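You operate a simulated robot arm through the tools that you are given. There is no shell and no other tool. Be economical: measure what you need, move in short steps, check, and stop when the job is done.

Carry out the task below with a simulated robot arm. There is one attempt and no reset: what you move stays moved.

TASK
Clean the dried ink off the spare print head with flush.
Fine: the orange pad, wetted at the flush tin; pad back, tin lid on, print head cover shut.

It is judged by the outcome, as a careful person would: the job done as asked, and still so three seconds after it is handed in. It fails if anything else is knocked over, pushed out of place, dropped, spilled or broken. A push-on lid holds only when it is set on centred and level and pressed home; a screw cap is set on level and turned clockwise until tight.

THE ROBOT
A 7-joint arm with a two-finger parallel gripper, fixed in place. Base frame: the origin is at the foot of the arm, x ahead of it, y to its left, z up; the work surface is at about z = 0. Units: m, rad, N and s.
With the tool pointing down near the work surface it reaches from about 0.24 to 0.62 m from the base axis. Its first joint turns from -1.152 to 1.152 rad. Payload 2.6 kg.
The tool frame sits at the grasp point between the pads (the TCP): z along the fingers, y along the line on which they close. The tips reach 0.03 m beyond it. Largest opening 0.094 m; finger width 0.028, thickness 0.01; the body of the gripper, 0.05 by 0.096 m, starts 0.055 m behind the TCP.
Orientation is told as [roll, pitch, yaw] about the base's x, y, z axes, in that order, counted from this pose: with the fingers straight down and closing along the base's y, the tool's x points along the base's -x, its y along +y and its z along -z.

THE INTERFACE
- The arm moves only by the tool nudge_tool. Its argument "commands" is a list of rows, each an object (a shift or turn left out is 0, a gripper value left out holds the last) with "dp": the shift along the tool's x, y, z in m, a list of three; "rot": the turn, a rotation vector about the tool's x, y, z in rad, a list of three; "hand": the closure, from 0 (fully open) to 1 (shut). In form: [{"dp": [x, y, z], "rot": [ax, ay, az], "hand": hand}, ...]. A call has 1 to 10 rows; each row is the pose to reach, as a shift and turn from the pose commanded when the call began, along the tool's axes at that moment. Rows are played at 5 a second. More than 0.05 m and 0.15 rad between two rows, or a gripper value outside its range, and nothing of the call is played. A pose out of reach is approached as far as the arm can. The call stops where the force on the tool passes 40 N (or 10 N more than at its start, if that is more) or the arm is blocked; 0.2 s more then pass. Each finger travels about 0.072 m/s and halts on what it meets, pressing with about 37 N; the grip force reading is that of the motor and also rises with nothing between the fingers. The clock runs only during rows and for 0.2 s after the last one: add rows that repeat a pose to give the fingers time. The reply holds the time, the measured pose of the TCP, the force on the tool along the base axes, the opening and the grip force, in the units named above and with some noise.
- Cameras (640 x 400 px; columns grow to the right, rows downward): "scene" is fixed at [0.0257, 0.4388, 0.5698]; the picture's right is [-0.80, -0.60, 0.00], its down [-0.33, 0.44, -0.84] and it looks along [0.50, -0.67, -0.54] (base axes); focal length 302 px, centre (320, 200). "wrist" rides on the gripper at [0.076, 0.014, -0.103] in the tool frame; the picture's right is [-0.18, 0.98, 0.00], its down [-0.75, -0.14, -0.64] and it looks along [-0.63, -0.12, 0.77] (tool axes); focal length 243 px, centre (320, 200). There is no depth. A picture from a camera that has moved, and an enlarged one, comes with that camera's place and axes in the base frame and with its lens. The place of the scene camera against the robot may be out by one fixed shift of up to 0.018 m in any direction.
- snapshot(camera): a new picture of that camera. It takes no simulated time.
- inspect(camera, box): a new picture of the part [left, top, right, bottom] of that camera's present view, enlarged. It takes no simulated time.
- close_job(): hands the job in; it is judged then, once.

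Go step by step. Nothing tells you positions but the pictures and the camera data: compare them with the known pose of the tool, close in by small moves and look again before you grip or let go. The budget is 120 turns and 64 pictures, counting those below and the enlarged ones. Unless the task says otherwise, let go and move clear before handing in, and close with one line.

The tools are called after "Call:" by a JSON object that holds its "api" and its "payload". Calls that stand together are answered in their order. nudge_tool: Moves the arm, as the interface text tells. Its arguments: {"type":"object","properties":{"commands":{"type":"array"}},"required":["commands"]} The other tools are called the same way: snapshot (camera) takes a picture; inspect (camera, box) takes an enlarged picture of a part of a camera's view; close_job () hands the job in.

At the start:

```text
t: 0.0
position: [0.4621, 0.0258, 0.2955]
tcp_rot: [0.0, -0.001, 0.001]
contact_force: [0.1, 0.2, 0.1]
grip_width: 0.0938
gripper_force: 0.2
```

scene: 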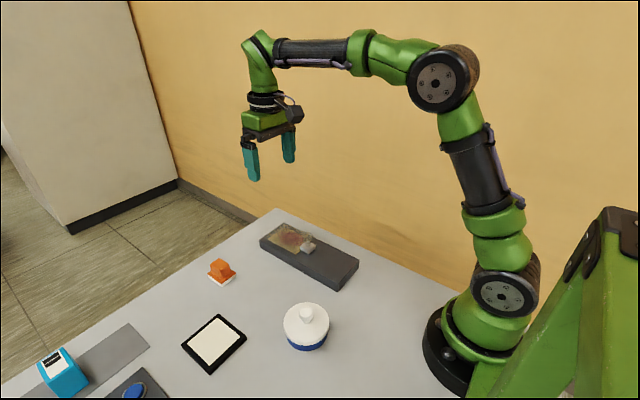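
wrist: 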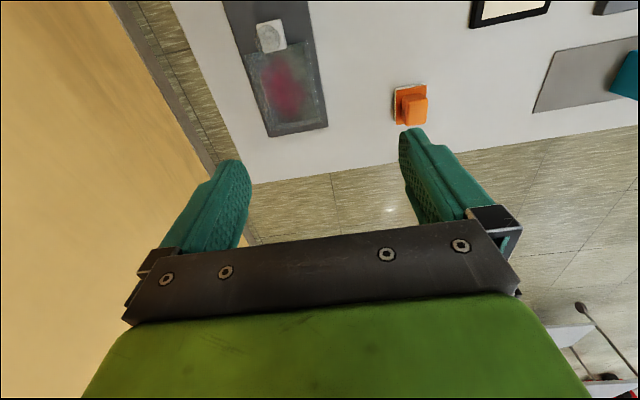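

I see the dark slab with a stained print head and transparent cover, the orange pad, a white tin with a lid and knob, and a tray. I'll look closer before moving.

Call:
{"api": "inspect", "payload": {"camera": "scene", "box": [180, 200, 380, 380]}}

Call:
{"api": "inspect", "payload": {"camera": "wrist", "box": [210, 0, 450, 150]}}

Call:
{"api": "inspect", "payload": {"camera": "scene", "box": [0, 300, 260, 400]}}

```text
2.22 times, centred on (280, 290) of scene
camera zoom: at [0.0257, 0.4388, 0.5698], right [-0.8, -0.6, 0.0], down [-0.33, 0.44, -0.84], along [0.5, -0.67, -0.54], focal length 670 px, centre (409, 0)
```

zoom: 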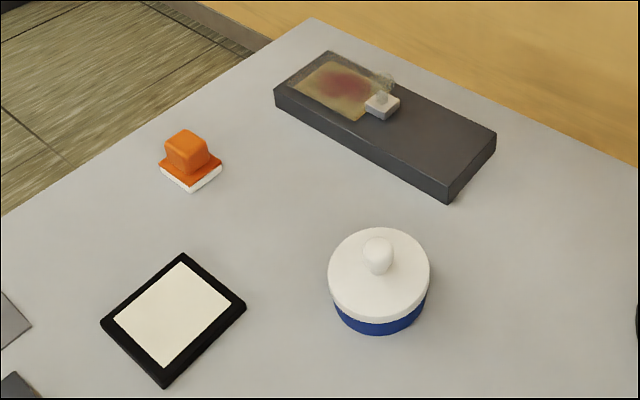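

```text
2.67 times, centred on (330, 75) of wrist
camera zoom: at [0.3851, 0.0406, 0.3969], right [0.18, 0.98, 0.0], down [0.75, -0.14, 0.64], along [0.63, -0.12, -0.77], focal length 647 px, centre (293, 533)
```

zoom: 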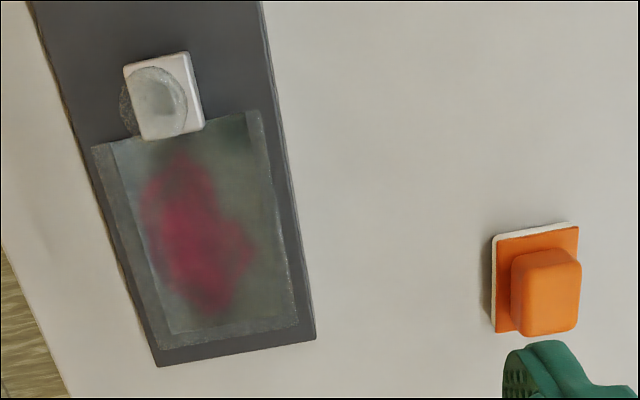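

```text
2.46 times, centred on (130, 350) of scene
camera zoom: at [0.0257, 0.4388, 0.5698], right [-0.8, -0.6, 0.0], down [-0.33, 0.44, -0.84], along [0.5, -0.67, -0.54], focal length 743 px, centre (788, -169)
```

zoom: 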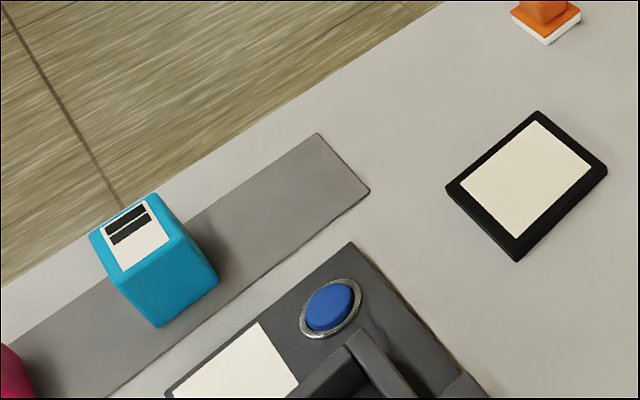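

The cover seems to be a clear sheet over the stained half of the slab (x≈0.43–0.54), with a handle at x≈0.41. I'll bring the wrist camera closer to see how it opens.

Call:
{"api": "nudge_tool", "payload": {"commands": [{"dp": [0.025, -0.014, 0.024]}, {"dp": [0.05, -0.028, 0.048]}, {"dp": [0.076, -0.042, 0.072]}, {"dp": [0.102, -0.056, 0.0955]}]}}

Call:
{"api": "snapshot", "payload": {"camera": "wrist"}}

Call:
{"api": "snapshot", "payload": {"camera": "scene"}}

```text
t: 1.0
position: [0.3606, -0.0306, 0.1986]
tcp_rot: [0.0, -0.002, 0.002]
contact_force: [0.1, 0.5, -1.0]
grip_width: 0.0936
gripper_force: 0.1
```

```text
58 pictures are left
camera wrist: at [0.2828, -0.0154, 0.3015], right [0.18, 0.98, 0.0], down [0.75, -0.14, 0.64], along [0.63, -0.12, -0.77], focal length 243 px, centre (320, 200)
```

wrist: 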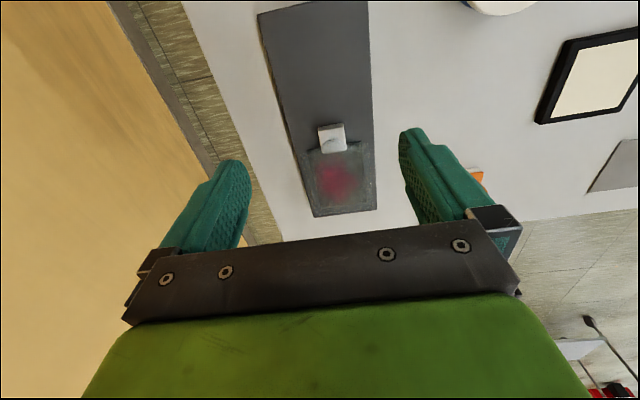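

```text
57 pictures are left
```

scene: 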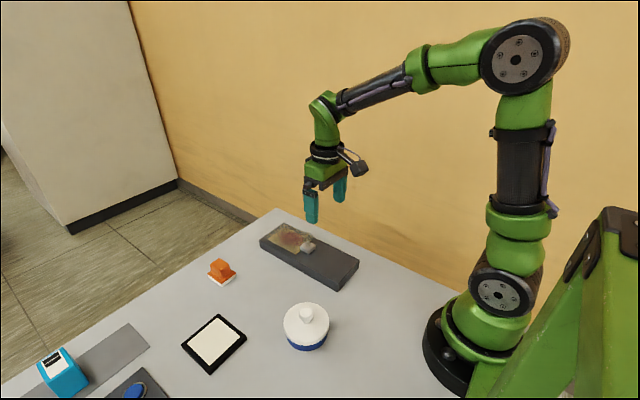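

Call:
{"api": "inspect", "payload": {"camera": "wrist", "box": [270, 90, 400, 220]}}

Call:
{"api": "inspect", "payload": {"camera": "scene", "box": [255, 210, 365, 290]}}

```text
3.08 times, centred on (335, 155) of wrist
camera zoom: at [0.2828, -0.0154, 0.3015], right [0.18, 0.98, 0.0], down [0.75, -0.14, 0.64], along [0.63, -0.12, -0.77], focal length 746 px, centre (274, 338)
```

zoom: 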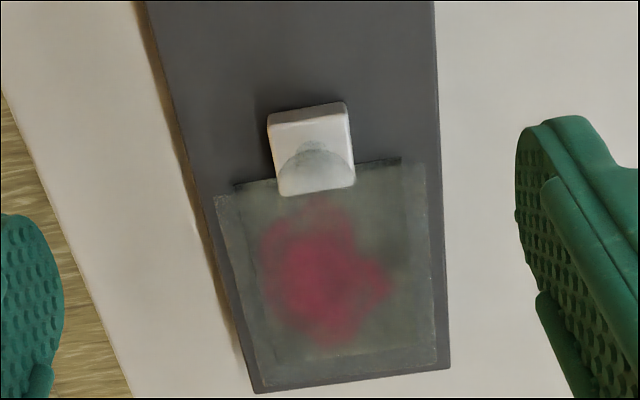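

```text
5.00 times, centred on (310, 250) of scene
camera zoom: at [0.0257, 0.4388, 0.5698], right [-0.8, -0.6, 0.0], down [-0.33, 0.44, -0.84], along [0.5, -0.67, -0.54], focal length 1508 px, centre (370, -50)
```

zoom: 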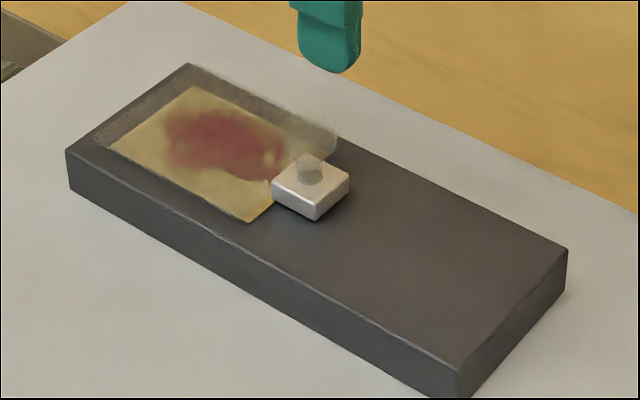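

The clear knob sits at about (0.41, -0.026, 0.05), over a white block at the cover's near edge. I'll go above it for a closer look.

Call:
{"api": "nudge_tool", "payload": {"commands": [{"dp": [-0.02, 0.002, 0.04]}, {"dp": [-0.05, 0.005, 0.075]}, {"dp": [-0.05, 0.005, 0.1]}]}}

Call:
{"api": "inspect", "payload": {"camera": "wrist", "box": [200, 90, 440, 240]}}

```text
t: 1.8
position: [0.4104, -0.025, 0.1003]
tcp_rot: [0.001, 0.0, 0.002]
contact_force: [-0.7, -0.3, -0.6]
grip_width: 0.0941
gripper_force: 0.1
```

```text
2.67 times, centred on (320, 165) of wrist
camera zoom: at [0.3334, -0.0096, 0.2008], right [0.18, 0.98, 0.0], down [0.75, -0.14, 0.64], along [0.63, -0.12, -0.77], focal length 647 px, centre (320, 293)
```

zoom: 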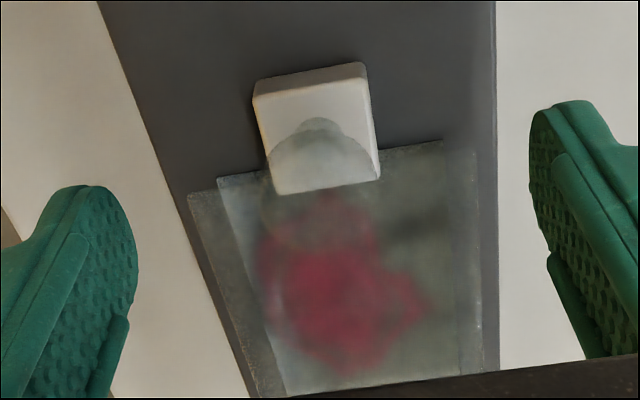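

The knob appears to be a clear mushroom on a white tab at the cover's near edge, which suggests a sliding cover. I'll straddle the tab, grip it and try a gentle pull toward the base.

Call:
{"api": "nudge_tool", "payload": {"commands": [{"dp": [0.007, 0, 0], "hand": 0.36}, {"dp": [0.007, 0, 0.01], "hand": 0.36}, {"dp": [0.007, 0, 0.02], "hand": 0.36}, {"dp": [0.007, 0, 0.03], "hand": 0.36}, {"dp": [0.007, 0, 0.033], "hand": 0.36}]}}

Call:
{"api": "inspect", "payload": {"camera": "wrist", "box": [200, 90, 440, 240]}}

Call:
{"api": "inspect", "payload": {"camera": "scene", "box": [255, 190, 375, 290]}}

```text
t: 3.0
position: [0.4033, -0.0245, 0.0656]
tcp_rot: [0.0, 0.001, 0.0]
contact_force: [0.0, 1.1, 0.6]
grip_width: 0.06
gripper_force: 0.0
```

```text
2.67 times, centred on (320, 165) of wrist
camera zoom: at [0.3259, -0.0104, 0.1677], right [0.18, 0.98, 0.0], down [0.75, -0.14, 0.64], along [0.63, -0.12, -0.77], focal length 647 px, centre (320, 293)
```

zoom: 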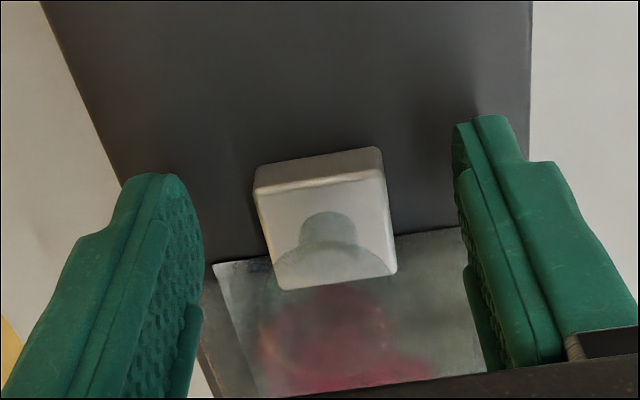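

```text
4.00 times, centred on (315, 240) of scene
camera zoom: at [0.0257, 0.4388, 0.5698], right [-0.8, -0.6, 0.0], down [-0.33, 0.44, -0.84], along [0.5, -0.67, -0.54], focal length 1207 px, centre (340, 40)
```

zoom: 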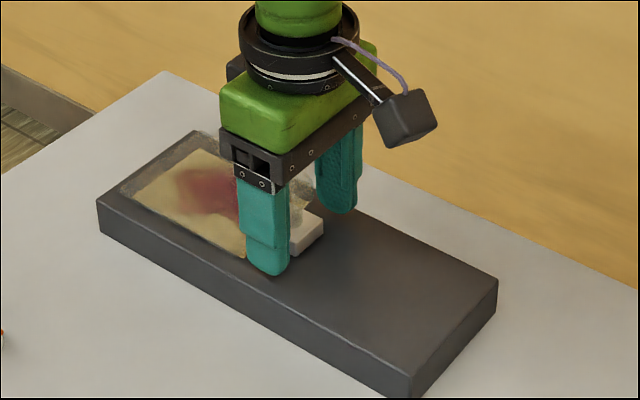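

The fingers straddle the tab with clearance. I'll lower slightly and close on it.

Call:
{"api": "nudge_tool", "payload": {"commands": [{"dp": [0, 0, 0.002]}, {"dp": [0, 0, 0.003]}, {"dp": [0, 0, 0.003], "hand": 0.6}, {"dp": [0, 0, 0.003], "hand": 0.8}, {"dp": [0, 0, 0.003], "hand": 0.8}]}}

```text
t: 4.2
position: [0.4033, -0.0254, 0.0631]
tcp_rot: [0.0, 0.0, 0.0]
contact_force: [0.0, -0.1, -1.2]
grip_width: 0.0318
gripper_force: 44.8
```

Gripped at 0.032 m, which matches the tab. Now a short pull toward the base.

Call:
{"api": "nudge_tool", "payload": {"commands": [{"dp": [0.003, 0, 0]}, {"dp": [0.006, 0, 0]}, {"dp": [0.01, 0, 0]}, {"dp": [0.015, 0, 0]}]}}

Call:
{"api": "inspect", "payload": {"camera": "scene", "box": [255, 190, 375, 290]}}

```text
t: 5.2
position: [0.3882, -0.0256, 0.0638]
tcp_rot: [0.0, 0.0, 0.002]
contact_force: [2.8, 0.7, -4.0]
grip_width: 0.0314
gripper_force: 45.4
```

```text
4.00 times, centred on (315, 240) of scene
camera zoom: at [0.0257, 0.4388, 0.5698], right [-0.8, -0.6, 0.0], down [-0.33, 0.44, -0.84], along [0.5, -0.67, -0.54], focal length 1207 px, centre (340, 40)
```

zoom: 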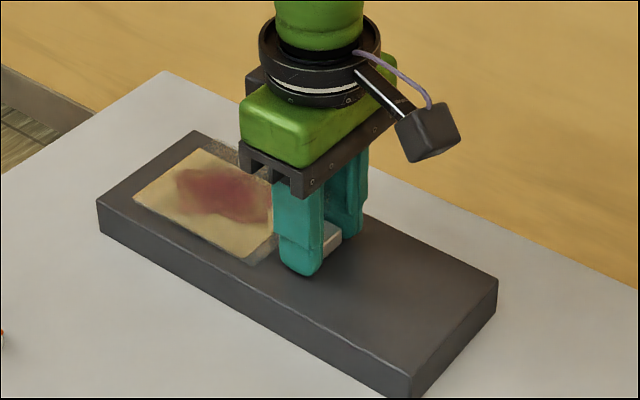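

It slides. I'll continue toward the base until the plate is uncovered, in small rows.

Call:
{"api": "nudge_tool", "payload": {"commands": [{"dp": [0.012, 0, 0]}, {"dp": [0.024, 0, 0]}, {"dp": [0.036, 0, 0]}, {"dp": [0.048, 0, 0]}, {"dp": [0.06, 0, 0]}, {"dp": [0.072, 0, 0]}, {"dp": [0.084, 0, 0]}, {"dp": [0.092, 0, 0]}]}}

Call:
{"api": "inspect", "payload": {"camera": "scene", "box": [255, 190, 375, 290]}}

```text
t: 7.0
position: [0.2967, -0.0258, 0.0635]
tcp_rot: [0.0, 0.001, 0.003]
contact_force: [1.7, 0.0, -13.5]
grip_width: 0.0313
gripper_force: 45.2
```

```text
4.00 times, centred on (315, 240) of scene
camera zoom: at [0.0257, 0.4388, 0.5698], right [-0.8, -0.6, 0.0], down [-0.33, 0.44, -0.84], along [0.5, -0.67, -0.54], focal length 1207 px, centre (340, 40)
```

zoom: 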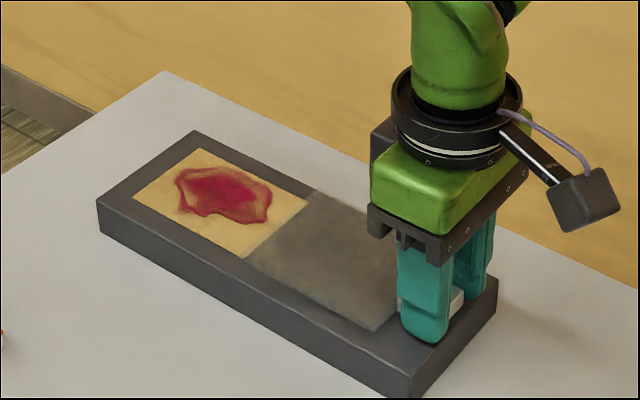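

The plate is fully uncovered. I'll release the tab, rise, and go look at the tin at roughly (0.26, 0.17).

Call:
{"api": "nudge_tool", "payload": {"commands": [{"dp": [0, 0, 0], "hand": 0.4}, {"dp": [0, 0, 0], "hand": 0.3}, {"dp": [0, 0, -0.03], "hand": 0.3}, {"dp": [0, 0, -0.07], "hand": 0.3}, {"dp": [0, 0, -0.115], "hand": 0.3}, {"dp": [0, 0, -0.15], "hand": 0.3}]}}

Call:
{"api": "nudge_tool", "payload": {"commands": [{"dp": [0.005, 0.045, 0], "hand": 0}, {"dp": [0.01, 0.09, 0]}, {"dp": [0.02, 0.135, 0]}, {"dp": [0.025, 0.18, 0]}, {"dp": [0.025, 0.19, 0]}]}}

Call:
{"api": "snapshot", "payload": {"camera": "wrist"}}

Call:
{"api": "snapshot", "payload": {"camera": "scene"}}

```text
t: 8.4
position: [0.2967, -0.0254, 0.2131]
tcp_rot: [0.001, 0.001, 0.0]
contact_force: [-0.6, -0.4, 0.3]
grip_width: 0.066
gripper_force: 0.1
```

```text
t: 9.6
position: [0.272, 0.1652, 0.2143]
tcp_rot: [-0.001, 0.001, -0.001]
contact_force: [1.2, 0.0, -0.5]
grip_width: 0.0939
gripper_force: 0.0
```

```text
49 pictures are left
camera wrist: at [0.1941, 0.1806, 0.3147], right [0.18, 0.98, 0.0], down [0.75, -0.14, 0.64], along [0.63, -0.12, -0.77], focal length 243 px, centre (320, 200)
```

wrist: 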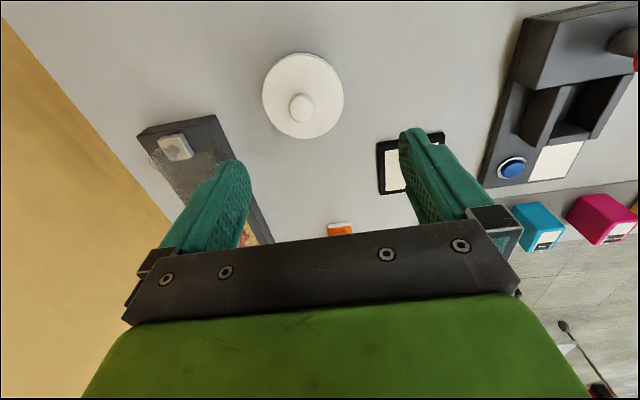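

```text
48 pictures are left
```

scene: 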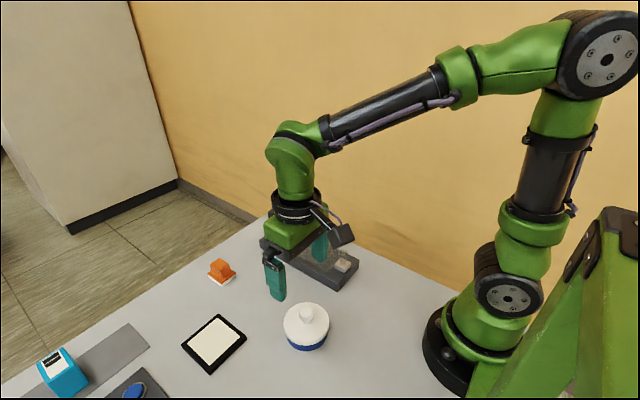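

The tin knob comes out at about (0.274, 0.146, z≈0.07). I'll move over it with a partly closed hand for a closer view.

Call:
{"api": "nudge_tool", "payload": {"commands": [{"dp": [-0.002, -0.019, 0.03], "hand": 0.4}, {"dp": [-0.002, -0.019, 0.06], "hand": 0.45}, {"dp": [-0.002, -0.019, 0.08], "hand": 0.45}]}}

Call:
{"api": "snapshot", "payload": {"camera": "wrist"}}

Call:
{"api": "inspect", "payload": {"camera": "scene", "box": [240, 240, 370, 370]}}

```text
t: 10.4
position: [0.2741, 0.146, 0.1342]
tcp_rot: [0.0, -0.001, 0.0]
contact_force: [-0.2, -0.5, -0.3]
grip_width: 0.0516
gripper_force: 0.1
```

```text
47 pictures are left
camera wrist: at [0.1963, 0.1603, 0.2354], right [0.18, 0.98, 0.0], down [0.75, -0.14, 0.64], along [0.63, -0.12, -0.77], focal length 243 px, centre (320, 200)
```

wrist: 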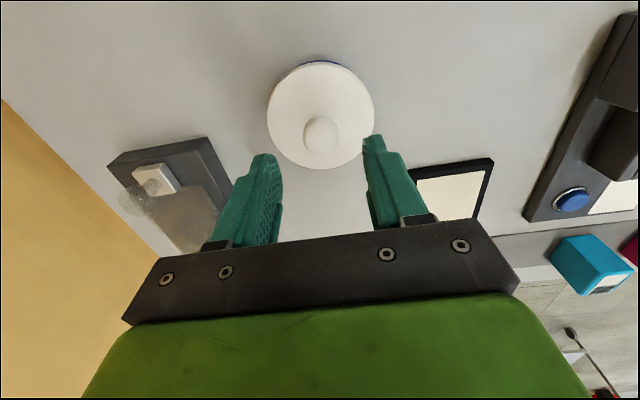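

```text
3.08 times, centred on (305, 305) of scene
camera zoom: at [0.0257, 0.4388, 0.5698], right [-0.8, -0.6, 0.0], down [-0.33, 0.44, -0.84], along [0.5, -0.67, -0.54], focal length 928 px, centre (366, -123)
```

zoom: 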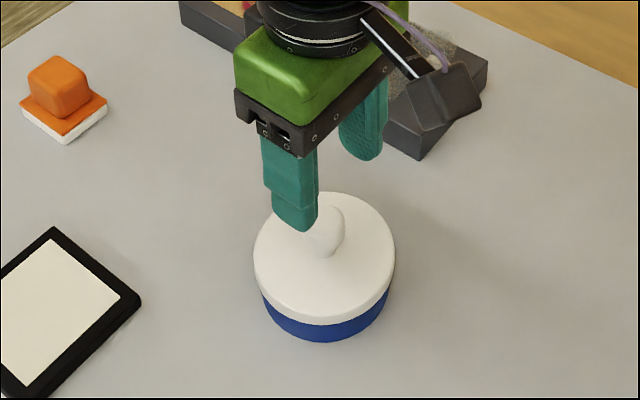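

The lid top seems to be at z≈0.035 and the knob at (0.279, 0.145). I'll correct and descend part way, then check.

Call:
{"api": "nudge_tool", "payload": {"commands": [{"dp": [-0.005, -0.001, 0.02]}, {"dp": [-0.005, -0.001, 0.046]}]}}

Call:
{"api": "snapshot", "payload": {"camera": "wrist"}}

Call:
{"api": "inspect", "payload": {"camera": "scene", "box": [240, 240, 370, 370]}}

```text
t: 11.0
position: [0.2779, 0.1457, 0.0878]
tcp_rot: [0.0, 0.0, 0.0]
contact_force: [0.0, -0.8, 0.1]
grip_width: 0.0517
gripper_force: 0.0
```

```text
45 pictures are left
camera wrist: at [0.2016, 0.1595, 0.1893], right [0.18, 0.98, 0.0], down [0.75, -0.14, 0.64], along [0.63, -0.12, -0.77], focal length 243 px, centre (320, 200)
```

wrist: 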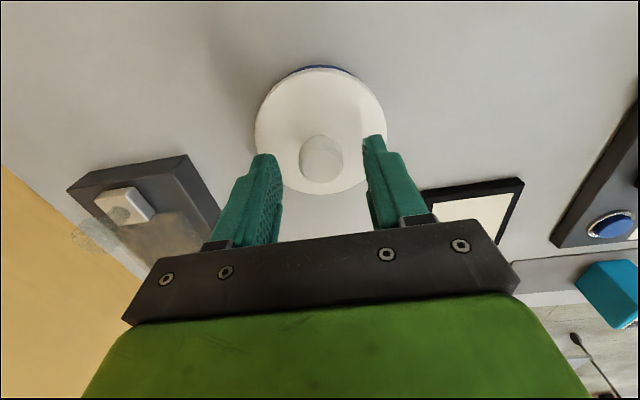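

```text
3.08 times, centred on (305, 305) of scene
camera zoom: at [0.0257, 0.4388, 0.5698], right [-0.8, -0.6, 0.0], down [-0.33, 0.44, -0.84], along [0.5, -0.67, -0.54], focal length 928 px, centre (366, -123)
```

zoom: 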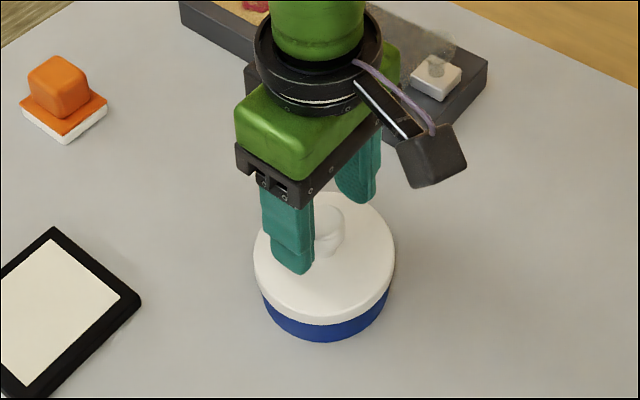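

The knob is at (0.281, 0.146, z≈0.05), between the fingers. I'll descend and grip it.

Call:
{"api": "nudge_tool", "payload": {"commands": [{"dp": [-0.003, 0, 0.01]}, {"dp": [-0.003, 0, 0.016]}, {"dp": [-0.003, 0, 0.019]}, {"dp": [-0.003, 0, 0.019], "hand": 0.7}, {"dp": [-0.003, 0, 0.019], "hand": 0.85}, {"dp": [-0.003, 0, 0.019], "hand": 0.85}]}}

Call:
{"api": "inspect", "payload": {"camera": "scene", "box": [240, 240, 370, 370]}}

```text
t: 12.4
position: [0.2821, 0.1456, 0.0689]
tcp_rot: [-0.001, 0.0, 0.0]
contact_force: [0.2, 0.1, 0.1]
grip_width: 0.0268
gripper_force: 37.3
```

```text
3.08 times, centred on (305, 305) of scene
camera zoom: at [0.0257, 0.4388, 0.5698], right [-0.8, -0.6, 0.0], down [-0.33, 0.44, -0.84], along [0.5, -0.67, -0.54], focal length 928 px, centre (366, -123)
```

zoom: 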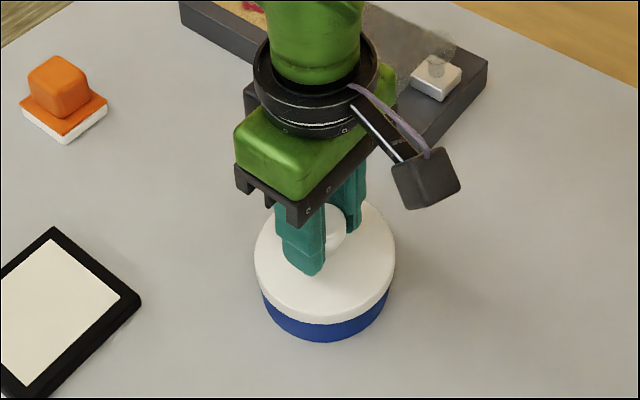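

The knob is gripped (0.027 m). Now a very small lift to see whether the lid comes off straight.

Call:
{"api": "nudge_tool", "payload": {"commands": [{"dp": [0, 0, -0.002]}, {"dp": [0, 0, -0.004]}, {"dp": [0, 0, -0.006]}, {"dp": [0, 0, -0.008]}]}}

Call:
{"api": "inspect", "payload": {"camera": "scene", "box": [240, 240, 370, 370]}}

```text
t: 13.4
position: [0.2813, 0.1461, 0.077]
tcp_rot: [-0.001, 0.0, 0.002]
contact_force: [0.0, 0.1, 0.0]
grip_width: 0.0266
gripper_force: 37.5
```

```text
3.08 times, centred on (305, 305) of scene
camera zoom: at [0.0257, 0.4388, 0.5698], right [-0.8, -0.6, 0.0], down [-0.33, 0.44, -0.84], along [0.5, -0.67, -0.54], focal length 928 px, centre (366, -123)
```

zoom: 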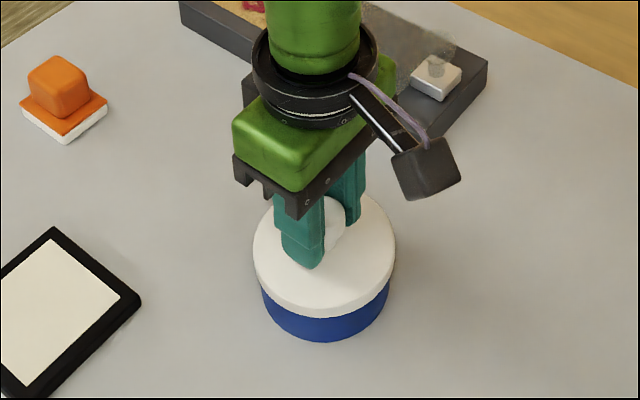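

The lid lifts freely alone, so it's push-on (seated grip pose: 0.282, 0.146, 0.069). I'll raise it and take it to the clear spot at about (0.41, 0.105).

Call:
{"api": "nudge_tool", "payload": {"commands": [{"dp": [0, 0, -0.03]}, {"dp": [0, 0, -0.06]}, {"dp": [-0.04, -0.012, -0.06]}, {"dp": [-0.085, -0.026, -0.06]}, {"dp": [-0.129, -0.041, -0.06]}, {"dp": [-0.129, -0.041, -0.03]}, {"dp": [-0.129, -0.041, 0.0]}]}}

Call:
{"api": "inspect", "payload": {"camera": "scene", "box": [180, 210, 380, 370]}}

Call:
{"api": "snapshot", "payload": {"camera": "wrist"}}

```text
t: 15.0
position: [0.4122, 0.1042, 0.0765]
tcp_rot: [0.001, 0.0, 0.0]
contact_force: [0.2, -0.6, -1.3]
grip_width: 0.0266
gripper_force: 37.1
```

```text
2.50 times, centred on (280, 290) of scene
camera zoom: at [0.0257, 0.4388, 0.5698], right [-0.8, -0.6, 0.0], down [-0.33, 0.44, -0.84], along [0.5, -0.67, -0.54], focal length 754 px, centre (420, -25)
```

zoom: 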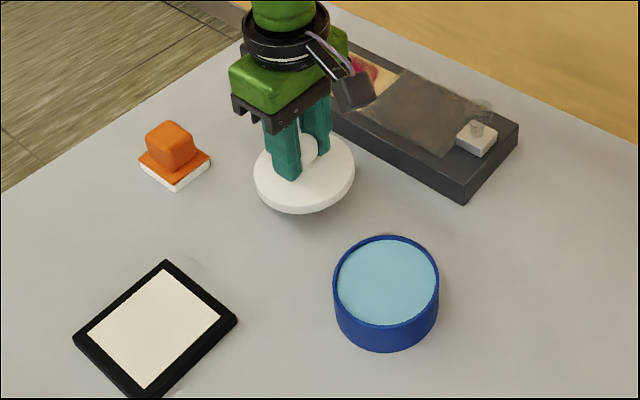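

```text
40 pictures are left
camera wrist: at [0.334, 0.1186, 0.1778], right [0.18, 0.98, 0.0], down [0.75, -0.14, 0.64], along [0.63, -0.12, -0.77], focal length 243 px, centre (320, 200)
```

wrist: 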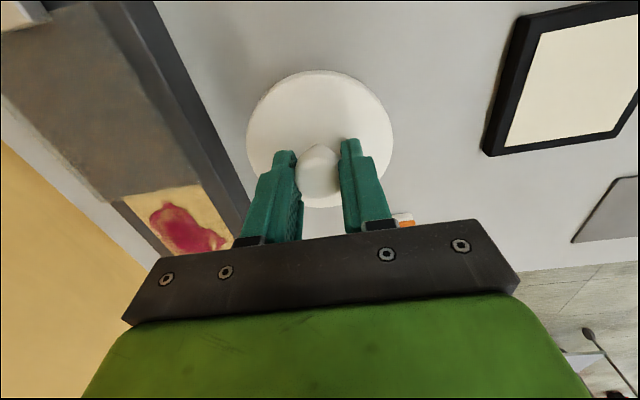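

The tin is open, with flush inside near the rim. I'll lower the lid to the table gently.

Call:
{"api": "nudge_tool", "payload": {"commands": [{"dp": [0, 0, 0.008]}, {"dp": [0, 0, 0.014]}, {"dp": [0, 0, 0.018]}, {"dp": [0, 0, 0.021]}, {"dp": [0, 0, 0.023]}]}}

```text
t: 16.2
position: [0.4108, 0.1034, 0.0549]
tcp_rot: [-0.002, 0.001, 0.0]
contact_force: [-0.4, 0.5, -1.1]
grip_width: 0.0266
gripper_force: 37.1
```

Call:
{"api": "nudge_tool", "payload": {"commands": [{"dp": [0, 0, 0.0015]}, {"dp": [0, 0, 0.003]}, {"dp": [0, 0, 0.0045]}, {"dp": [0, 0, 0.006]}]}}

Call:
{"api": "inspect", "payload": {"camera": "scene", "box": [180, 210, 380, 370]}}

```text
t: 17.2
position: [0.4094, 0.1029, 0.0472]
tcp_rot: [-0.002, 0.0, 0.0]
contact_force: [0.1, -0.1, -0.6]
grip_width: 0.027
gripper_force: 37.2
```

```text
2.50 times, centred on (280, 290) of scene
camera zoom: at [0.0257, 0.4388, 0.5698], right [-0.8, -0.6, 0.0], down [-0.33, 0.44, -0.84], along [0.5, -0.67, -0.54], focal length 754 px, centre (420, -25)
```

zoom: 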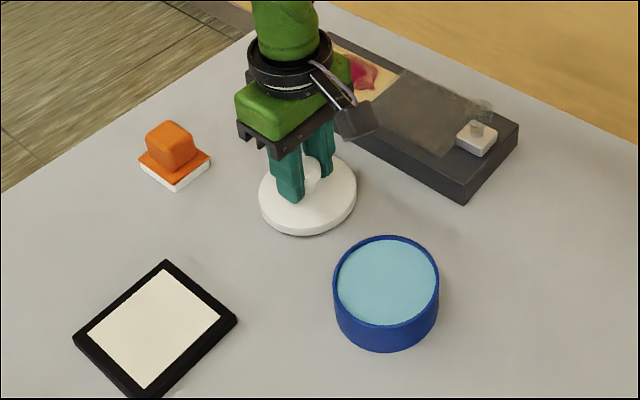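

Call:
{"api": "nudge_tool", "payload": {"commands": [{"dp": [0, 0, 0.001]}, {"dp": [0, 0, 0.002]}, {"dp": [0, 0, 0.003]}]}}

```text
t: 18.0
position: [0.411, 0.1032, 0.0446]
tcp_rot: [0.0, 0.002, 0.002]
contact_force: [1.0, 0.5, -1.0]
grip_width: 0.0266
gripper_force: 36.5
```

Call:
{"api": "nudge_tool", "payload": {"commands": [{"dp": [0, 0, 0.001]}, {"dp": [0, 0, 0.002]}, {"dp": [0, 0, 0.003]}, {"dp": [0, 0, 0.003]}]}}

```text
t: 19.0
position: [0.41, 0.1043, 0.0416]
tcp_rot: [-0.002, 0.0, 0.001]
contact_force: [0.1, 0.3, -0.9]
grip_width: 0.0267
gripper_force: 36.9
```

No contact yet; I'll check the lid's gap to the table.

Call:
{"api": "inspect", "payload": {"camera": "scene", "box": [235, 250, 315, 310]}}

```text
6.67 times, centred on (275, 280) of scene
camera zoom: at [0.0257, 0.4388, 0.5698], right [-0.8, -0.6, 0.0], down [-0.33, 0.44, -0.84], along [0.5, -0.67, -0.54], focal length 2011 px, centre (620, -333)
```

zoom: 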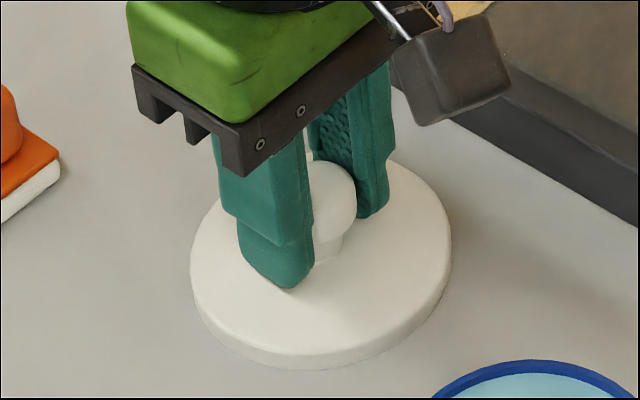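

Call:
{"api": "nudge_tool", "payload": {"commands": [{"dp": [0, 0, 0.001]}, {"dp": [0, 0, 0.002]}, {"dp": [0, 0, 0.002]}]}}

```text
t: 19.8
position: [0.4103, 0.1043, 0.0403]
tcp_rot: [0.0, 0.0, -0.001]
contact_force: [-0.1, 0.6, -0.9]
grip_width: 0.0266
gripper_force: 37.2
```

Call:
{"api": "nudge_tool", "payload": {"commands": [{"dp": [0, 0, 0.001]}, {"dp": [0, 0, 0.002]}, {"dp": [0, 0, 0.002]}]}}

```text
t: 20.6
position: [0.4107, 0.103, 0.0381]
tcp_rot: [-0.002, 0.001, 0.0]
contact_force: [0.7, -0.4, -0.9]
grip_width: 0.0267
gripper_force: 37.1
```

Call:
{"api": "nudge_tool", "payload": {"commands": [{"dp": [0, 0, 0.001]}, {"dp": [0, 0, 0.002]}, {"dp": [0, 0, 0.002]}]}}

Call:
{"api": "inspect", "payload": {"camera": "scene", "box": [235, 250, 315, 310]}}

```text
t: 21.4
position: [0.4089, 0.104, 0.0379]
tcp_rot: [0.0, -0.003, 0.0]
contact_force: [-4.0, -1.4, 11.2]
grip_width: 0.0267
gripper_force: 36.4
```

```text
6.67 times, centred on (275, 280) of scene
camera zoom: at [0.0256, 0.4388, 0.5698], right [-0.8, -0.6, 0.0], down [-0.33, 0.44, -0.84], along [0.5, -0.67, -0.54], focal length 2011 px, centre (620, -333)
```

zoom: 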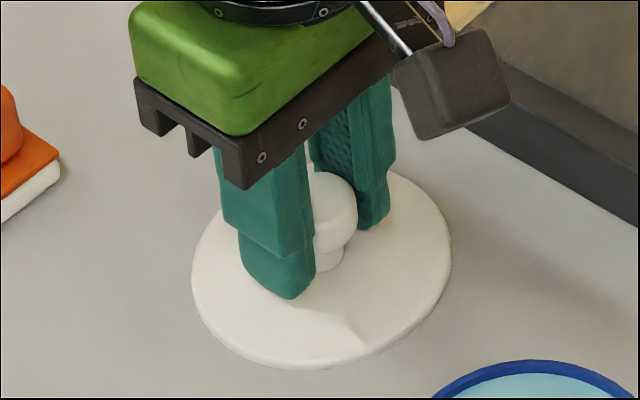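

Contact at z≈0.038; the lid is on the table. I'll ease off, release, rise, and go above the pad.

Call:
{"api": "nudge_tool", "payload": {"commands": [{"dp": [0, 0, -0.001]}, {"dp": [0, 0, -0.001], "hand": 0.6}, {"dp": [0, 0, -0.001], "hand": 0.45}, {"dp": [0, 0, -0.001], "hand": 0.4}, {"dp": [0, 0, -0.03], "hand": 0.4}, {"dp": [0, 0, -0.075], "hand": 0.4}, {"dp": [0, 0, -0.11], "hand": 0.4}]}}

Call:
{"api": "nudge_tool", "payload": {"commands": [{"dp": [-0.04, 0.015, 0]}, {"dp": [-0.08, 0.035, 0]}, {"dp": [-0.125, 0.05, 0], "hand": 0.3}, {"dp": [-0.125, 0.05, 0.02], "hand": 0.3}]}}

Call:
{"api": "snapshot", "payload": {"camera": "wrist"}}

Call:
{"api": "inspect", "payload": {"camera": "scene", "box": [180, 210, 380, 370]}}

```text
t: 23.0
position: [0.4118, 0.104, 0.1474]
tcp_rot: [0.0, 0.0, -0.001]
contact_force: [0.2, -0.6, -0.8]
grip_width: 0.0564
gripper_force: 0.0
```

```text
t: 24.0
position: [0.5351, 0.1541, 0.1233]
tcp_rot: [0.0, 0.003, 0.001]
contact_force: [0.2, 0.2, 0.0]
grip_width: 0.0659
gripper_force: 0.0
```

```text
36 pictures are left
camera wrist: at [0.4586, 0.1687, 0.2263], right [0.18, 0.98, 0.0], down [0.75, -0.14, 0.64], along [0.63, -0.12, -0.77], focal length 243 px, centre (320, 200)
```

wrist: 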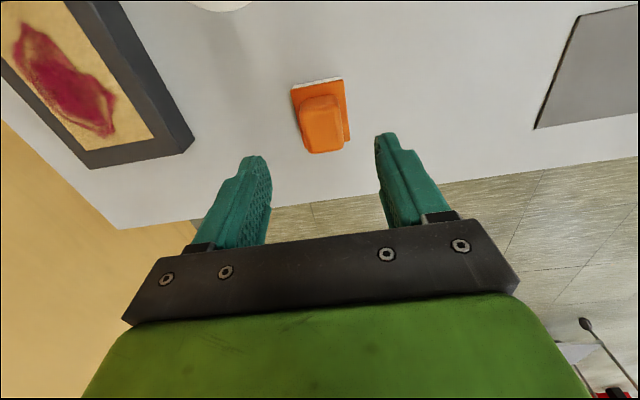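

```text
2.50 times, centred on (280, 290) of scene
camera zoom: at [0.0257, 0.4388, 0.5698], right [-0.8, -0.6, 0.0], down [-0.33, 0.44, -0.84], along [0.5, -0.67, -0.54], focal length 754 px, centre (420, -25)
```

zoom: 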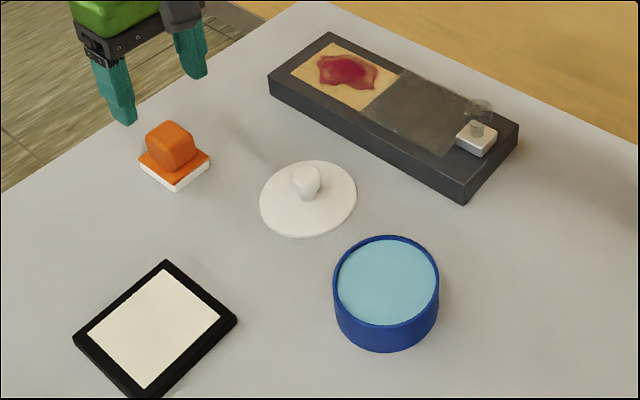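

The pad is aligned with the base axes, with the handle at about (0.538, 0.154). I'll descend around it.

Call:
{"api": "nudge_tool", "payload": {"commands": [{"dp": [-0.001, 0, 0.03]}, {"dp": [-0.001, 0, 0.055]}]}}

Call:
{"api": "snapshot", "payload": {"camera": "wrist"}}

Call:
{"api": "inspect", "payload": {"camera": "scene", "box": [190, 230, 270, 290]}}

```text
t: 24.6
position: [0.5364, 0.1549, 0.0717]
tcp_rot: [-0.001, -0.001, 0.001]
contact_force: [0.1, 0.4, -1.0]
grip_width: 0.066
gripper_force: 0.1
```

```text
34 pictures are left
camera wrist: at [0.4588, 0.1688, 0.1723], right [0.18, 0.98, 0.0], down [0.75, -0.14, 0.64], along [0.63, -0.12, -0.77], focal length 243 px, centre (320, 200)
```

wrist: 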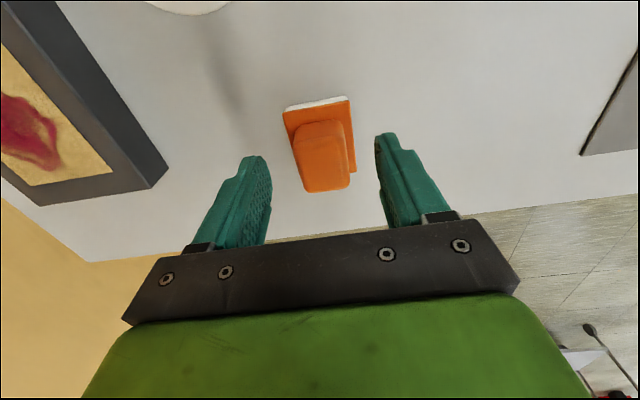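

```text
6.67 times, centred on (230, 260) of scene
camera zoom: at [0.0257, 0.4388, 0.5698], right [-0.8, -0.6, 0.0], down [-0.33, 0.44, -0.84], along [0.5, -0.67, -0.54], focal length 2011 px, centre (920, -200)
```

zoom: 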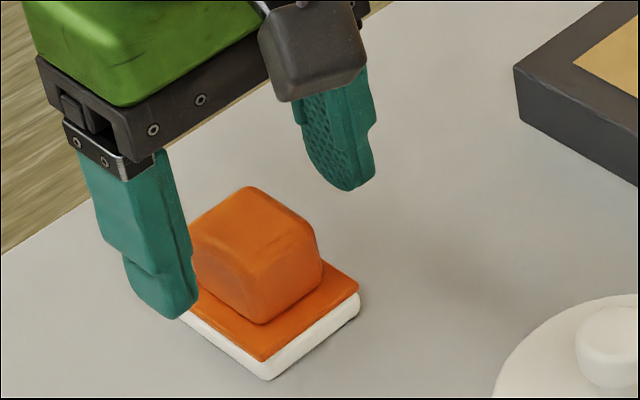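

Call:
{"api": "nudge_tool", "payload": {"commands": [{"dp": [-0.001, 0, 0.012]}, {"dp": [-0.001, 0, 0.02]}, {"dp": [-0.001, 0, 0.024]}, {"dp": [-0.001, 0, 0.024], "hand": 0.6}, {"dp": [-0.001, 0, 0.024], "hand": 0.85}, {"dp": [-0.001, 0, 0.024], "hand": 0.85}]}}

Call:
{"api": "inspect", "payload": {"camera": "scene", "box": [190, 230, 270, 290]}}

```text
t: 26.0
position: [0.5365, 0.1529, 0.0462]
tcp_rot: [-0.001, 0.0, 0.0]
contact_force: [0.1, -0.1, -0.6]
grip_width: 0.0354
gripper_force: 36.5
```

```text
6.67 times, centred on (230, 260) of scene
camera zoom: at [0.0257, 0.4388, 0.5698], right [-0.8, -0.6, 0.0], down [-0.33, 0.44, -0.84], along [0.5, -0.67, -0.54], focal length 2011 px, centre (920, -200)
```

zoom: 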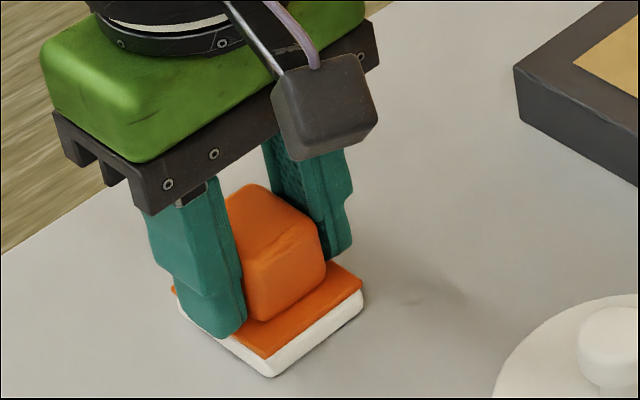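

The pad is gripped (home pose TCP ≈ 0.537, 0.154, 0.0465). I'll lift it and carry it over the tin, then check alignment.

Call:
{"api": "nudge_tool", "payload": {"commands": [{"dp": [0, 0, -0.04]}, {"dp": [0, 0, -0.085]}, {"dp": [0.045, 0.0, -0.1]}, {"dp": [0.09, -0.002, -0.1]}, {"dp": [0.135, -0.004, -0.1]}, {"dp": [0.18, -0.006, -0.1]}, {"dp": [0.225, -0.008, -0.1]}, {"dp": [0.256, -0.008, -0.1]}, {"dp": [0.256, -0.008, -0.07]}]}}

Call:
{"api": "snapshot", "payload": {"camera": "wrist"}}

Call:
{"api": "inspect", "payload": {"camera": "scene", "box": [240, 230, 380, 370]}}

```text
t: 28.0
position: [0.2806, 0.1453, 0.118]
tcp_rot: [-0.001, 0.001, 0.0]
contact_force: [0.5, -0.3, -0.4]
grip_width: 0.0358
gripper_force: 37.3
```

```text
31 pictures are left
camera wrist: at [0.2038, 0.1604, 0.2185], right [0.18, 0.98, 0.0], down [0.75, -0.14, 0.64], along [0.63, -0.12, -0.77], focal length 243 px, centre (320, 200)
```

wrist: 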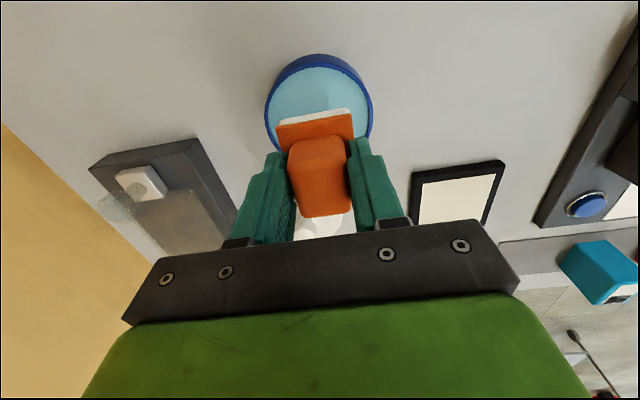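

```text
2.86 times, centred on (310, 300) of scene
camera zoom: at [0.0256, 0.4388, 0.5698], right [-0.8, -0.6, 0.0], down [-0.33, 0.44, -0.84], along [0.5, -0.67, -0.54], focal length 862 px, centre (349, -86)
```

zoom: 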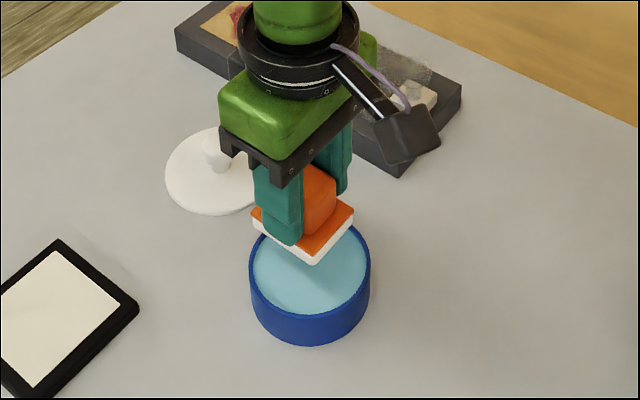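

The pad is centred on the TCP and the tin centre looks like about (0.275, 0.147). I'll shift and lower until the sponge is near the surface.

Call:
{"api": "nudge_tool", "payload": {"commands": [{"dp": [0.005, 0.001, 0.0]}, {"dp": [0.005, 0.001, 0.015]}, {"dp": [0.005, 0.001, 0.027]}]}}

Call:
{"api": "snapshot", "payload": {"camera": "wrist"}}

Call:
{"api": "inspect", "payload": {"camera": "scene", "box": [260, 270, 350, 360]}}

```text
t: 28.8
position: [0.2766, 0.1457, 0.09]
tcp_rot: [0.0, 0.0, 0.0]
contact_force: [0.1, 0.6, -0.1]
grip_width: 0.0356
gripper_force: 37.0
```

```text
29 pictures are left
camera wrist: at [0.1987, 0.1613, 0.1911], right [0.18, 0.98, 0.0], down [0.75, -0.14, 0.64], along [0.63, -0.12, -0.77], focal length 243 px, centre (320, 200)
```

wrist: 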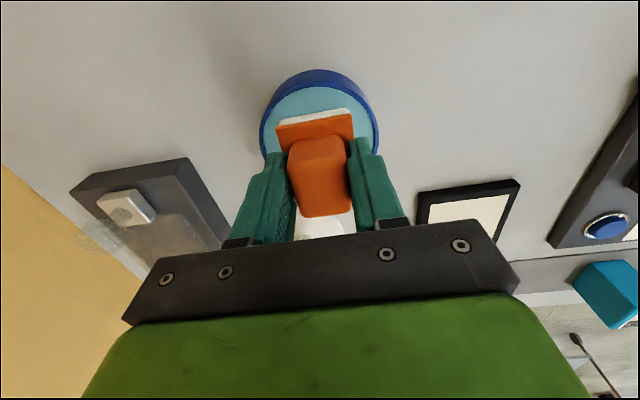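

```text
4.44 times, centred on (305, 315) of scene
camera zoom: at [0.0257, 0.4388, 0.5698], right [-0.8, -0.6, 0.0], down [-0.33, 0.44, -0.84], along [0.5, -0.67, -0.54], focal length 1341 px, centre (387, -311)
```

zoom: 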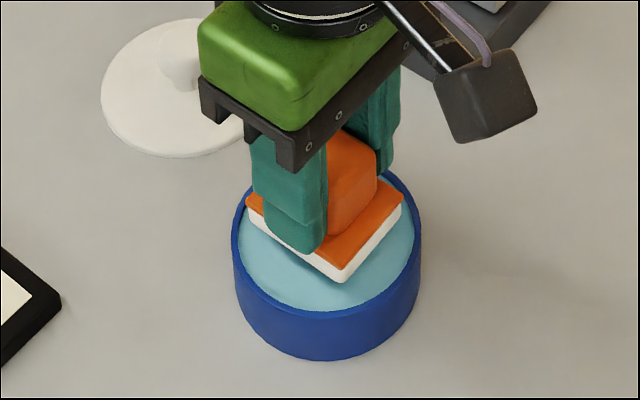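

The pad lines up with the tin opening. I'll lower it slowly into the flush.

Call:
{"api": "nudge_tool", "payload": {"commands": [{"dp": [0, 0, 0.004]}, {"dp": [0, 0, 0.008]}, {"dp": [0, 0, 0.011]}, {"dp": [0, 0, 0.014]}]}}

Call:
{"api": "inspect", "payload": {"camera": "scene", "box": [260, 270, 350, 360]}}

```text
t: 29.9
position: [0.2768, 0.1469, 0.0768]
tcp_rot: [0.003, -0.001, -0.001]
contact_force: [-1.4, -1.9, 8.5]
grip_width: 0.0354
gripper_force: 36.8
stopped in row 4: the force on the tool passed its limit (the readings are from after the stop); the commanded pose is now the measured one
```

```text
4.44 times, centred on (305, 315) of scene
camera zoom: at [0.0256, 0.4388, 0.5698], right [-0.8, -0.6, 0.0], down [-0.33, 0.44, -0.84], along [0.5, -0.67, -0.54], focal length 1341 px, centre (387, -311)
```

zoom: 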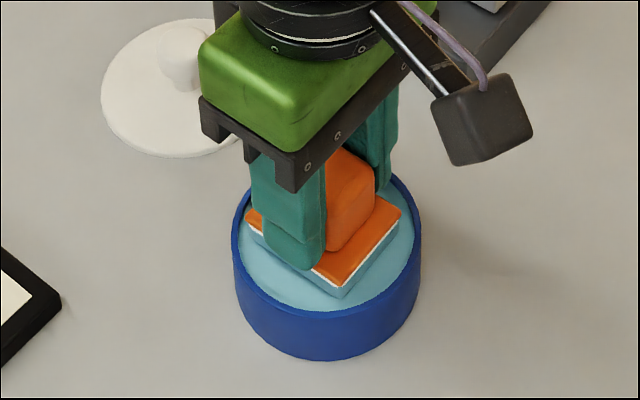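

The sponge has met the flush surface and looks wet. I'll hold, lift just above to let it drain, then look.

Call:
{"api": "nudge_tool", "payload": {"commands": [{"dp": [0, 0, 0]}, {"dp": [0, 0, 0]}, {"dp": [0, 0, -0.006]}, {"dp": [0, 0, -0.012]}, {"dp": [0, 0, -0.02]}, {"dp": [0, 0, -0.02]}, {"dp": [0, 0, -0.02]}, {"dp": [0, 0, -0.05]}, {"dp": [0, 0, -0.083]}]}}

Call:
{"api": "inspect", "payload": {"camera": "scene", "box": [240, 230, 380, 370]}}

```text
t: 31.9
position: [0.2765, 0.1459, 0.1599]
tcp_rot: [0.004, -0.003, -0.003]
contact_force: [0.0, -0.8, -0.4]
grip_width: 0.0355
gripper_force: 36.6
```

```text
2.86 times, centred on (310, 300) of scene
camera zoom: at [0.0257, 0.4388, 0.5698], right [-0.8, -0.6, 0.0], down [-0.33, 0.44, -0.84], along [0.5, -0.67, -0.54], focal length 862 px, centre (349, -86)
```

zoom: 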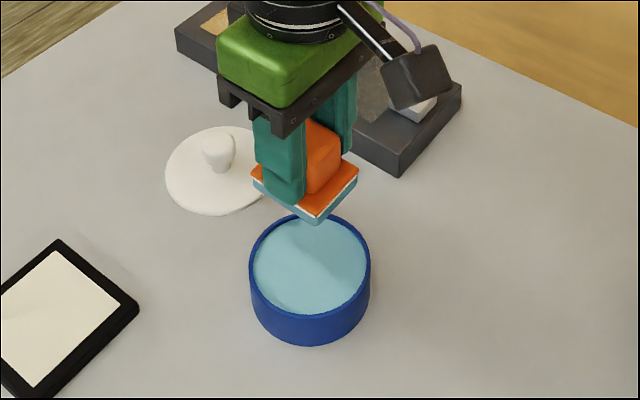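

The sponge is wetted and nothing dripped. Now I'll carry the pad over beside the print head and look at the plate and stain.

Call:
{"api": "nudge_tool", "payload": {"commands": [{"dp": [-0.03, -0.025, -0.02]}, {"dp": [-0.06, -0.05, -0.04]}, {"dp": [-0.095, -0.075, -0.06]}, {"dp": [-0.13, -0.1, -0.06]}, {"dp": [-0.165, -0.125, -0.06]}, {"dp": [-0.195, -0.15, -0.06]}, {"dp": [-0.2235, -0.176, -0.06]}, {"dp": [-0.2235, -0.176, -0.06]}]}}

Call:
{"api": "snapshot", "payload": {"camera": "wrist"}}

Call:
{"api": "inspect", "payload": {"camera": "scene", "box": [250, 210, 370, 290]}}

```text
t: 33.8
position: [0.4996, -0.0291, 0.221]
tcp_rot: [0.001, -0.002, -0.001]
contact_force: [-0.9, 0.1, -1.1]
grip_width: 0.0353
gripper_force: 36.5
```

```text
25 pictures are left
camera wrist: at [0.4229, -0.0149, 0.3217], right [0.19, 0.98, 0.0], down [0.75, -0.14, 0.64], along [0.63, -0.12, -0.77], focal length 243 px, centre (320, 200)
```

wrist: 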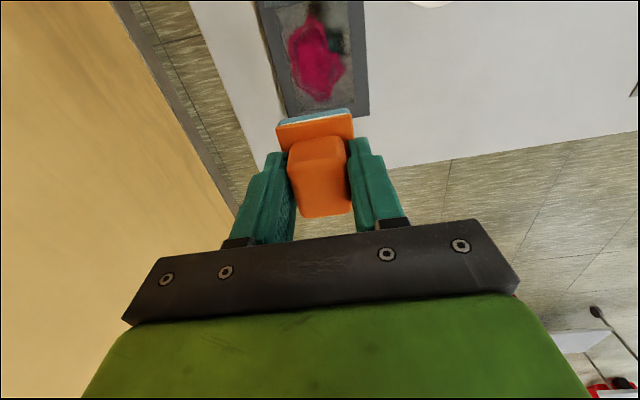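

```text
5.00 times, centred on (310, 250) of scene
camera zoom: at [0.0257, 0.4388, 0.5698], right [-0.8, -0.6, 0.0], down [-0.33, 0.44, -0.84], along [0.5, -0.67, -0.54], focal length 1508 px, centre (370, -50)
```

zoom: 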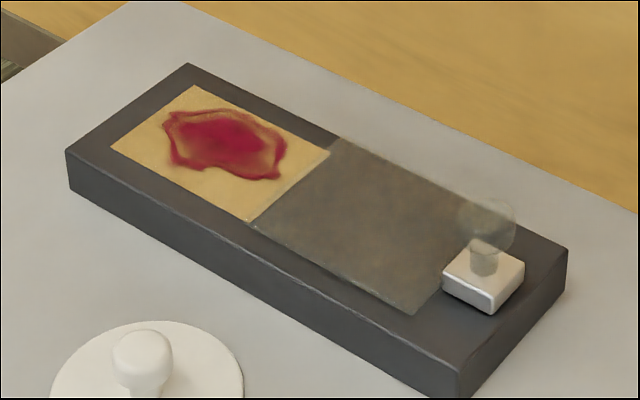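

Call:
{"api": "inspect", "payload": {"camera": "wrist", "box": [240, 0, 400, 130]}}

```text
3.08 times, centred on (320, 65) of wrist
camera zoom: at [0.4229, -0.0149, 0.3217], right [0.19, 0.98, 0.0], down [0.75, -0.14, 0.64], along [0.63, -0.12, -0.77], focal length 746 px, centre (320, 615)
```

zoom: 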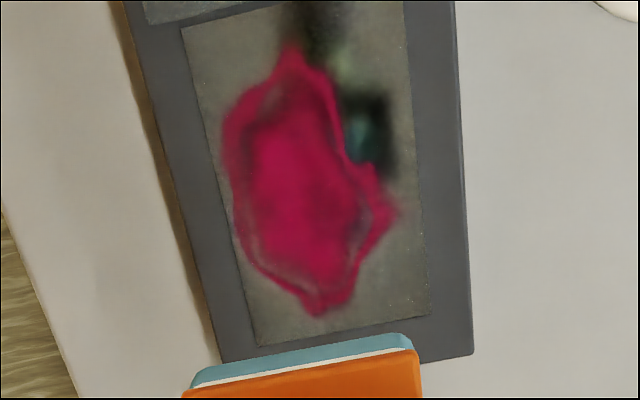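

The plate spans x 0.424–0.524, y −0.059–0.009, and the stain x 0.435–0.516, y −0.054–0.0. I'll descend over its centre toward light contact.

Call:
{"api": "nudge_tool", "payload": {"commands": [{"dp": [0.02, 0.002, 0.03]}, {"dp": [0.02, 0.002, 0.075]}, {"dp": [0.02, 0.002, 0.115]}, {"dp": [0.02, 0.002, 0.132]}, {"dp": [0.02, 0.002, 0.136]}, {"dp": [0.02, 0.002, 0.138]}, {"dp": [0.02, 0.002, 0.14]}]}}

```text
t: 35.4
position: [0.4795, -0.0268, 0.0806]
tcp_rot: [0.0, -0.001, -0.001]
contact_force: [0.3, 0.4, 0.1]
grip_width: 0.0352
gripper_force: 36.7
```

Call:
{"api": "nudge_tool", "payload": {"commands": [{"dp": [0, 0, 0.0015]}, {"dp": [0, 0, 0.003]}, {"dp": [0, 0, 0.004]}, {"dp": [0, 0, 0.005]}]}}

```text
t: 36.4
position: [0.4788, -0.0269, 0.0759]
tcp_rot: [0.001, -0.005, -0.002]
contact_force: [-1.4, -0.2, 5.5]
grip_width: 0.0356
gripper_force: 36.9
```

Light contact (5.5 N). I'll add a little pressure and wipe in lanes along the plate.

Call:
{"api": "nudge_tool", "payload": {"commands": [{"dp": [0, -0.005, 0.0007]}, {"dp": [0.012, -0.011, 0.0007]}, {"dp": [0.026, -0.011, 0.0007]}, {"dp": [0.01, -0.011, 0.0007]}, {"dp": [-0.008, -0.011, 0.0007]}, {"dp": [-0.023, -0.011, 0.0007]}, {"dp": [-0.023, 0.002, 0.0007]}, {"dp": [-0.008, 0.002, 0.0007]}, {"dp": [0.01, 0.002, 0.0007]}, {"dp": [0.026, 0.002, 0.0007]}]}}

```text
t: 38.5
position: [0.456, -0.025, 0.075]
tcp_rot: [0.002, -0.006, -0.003]
contact_force: [6.3, 0.5, 17.0]
grip_width: 0.0357
gripper_force: 37.4
```

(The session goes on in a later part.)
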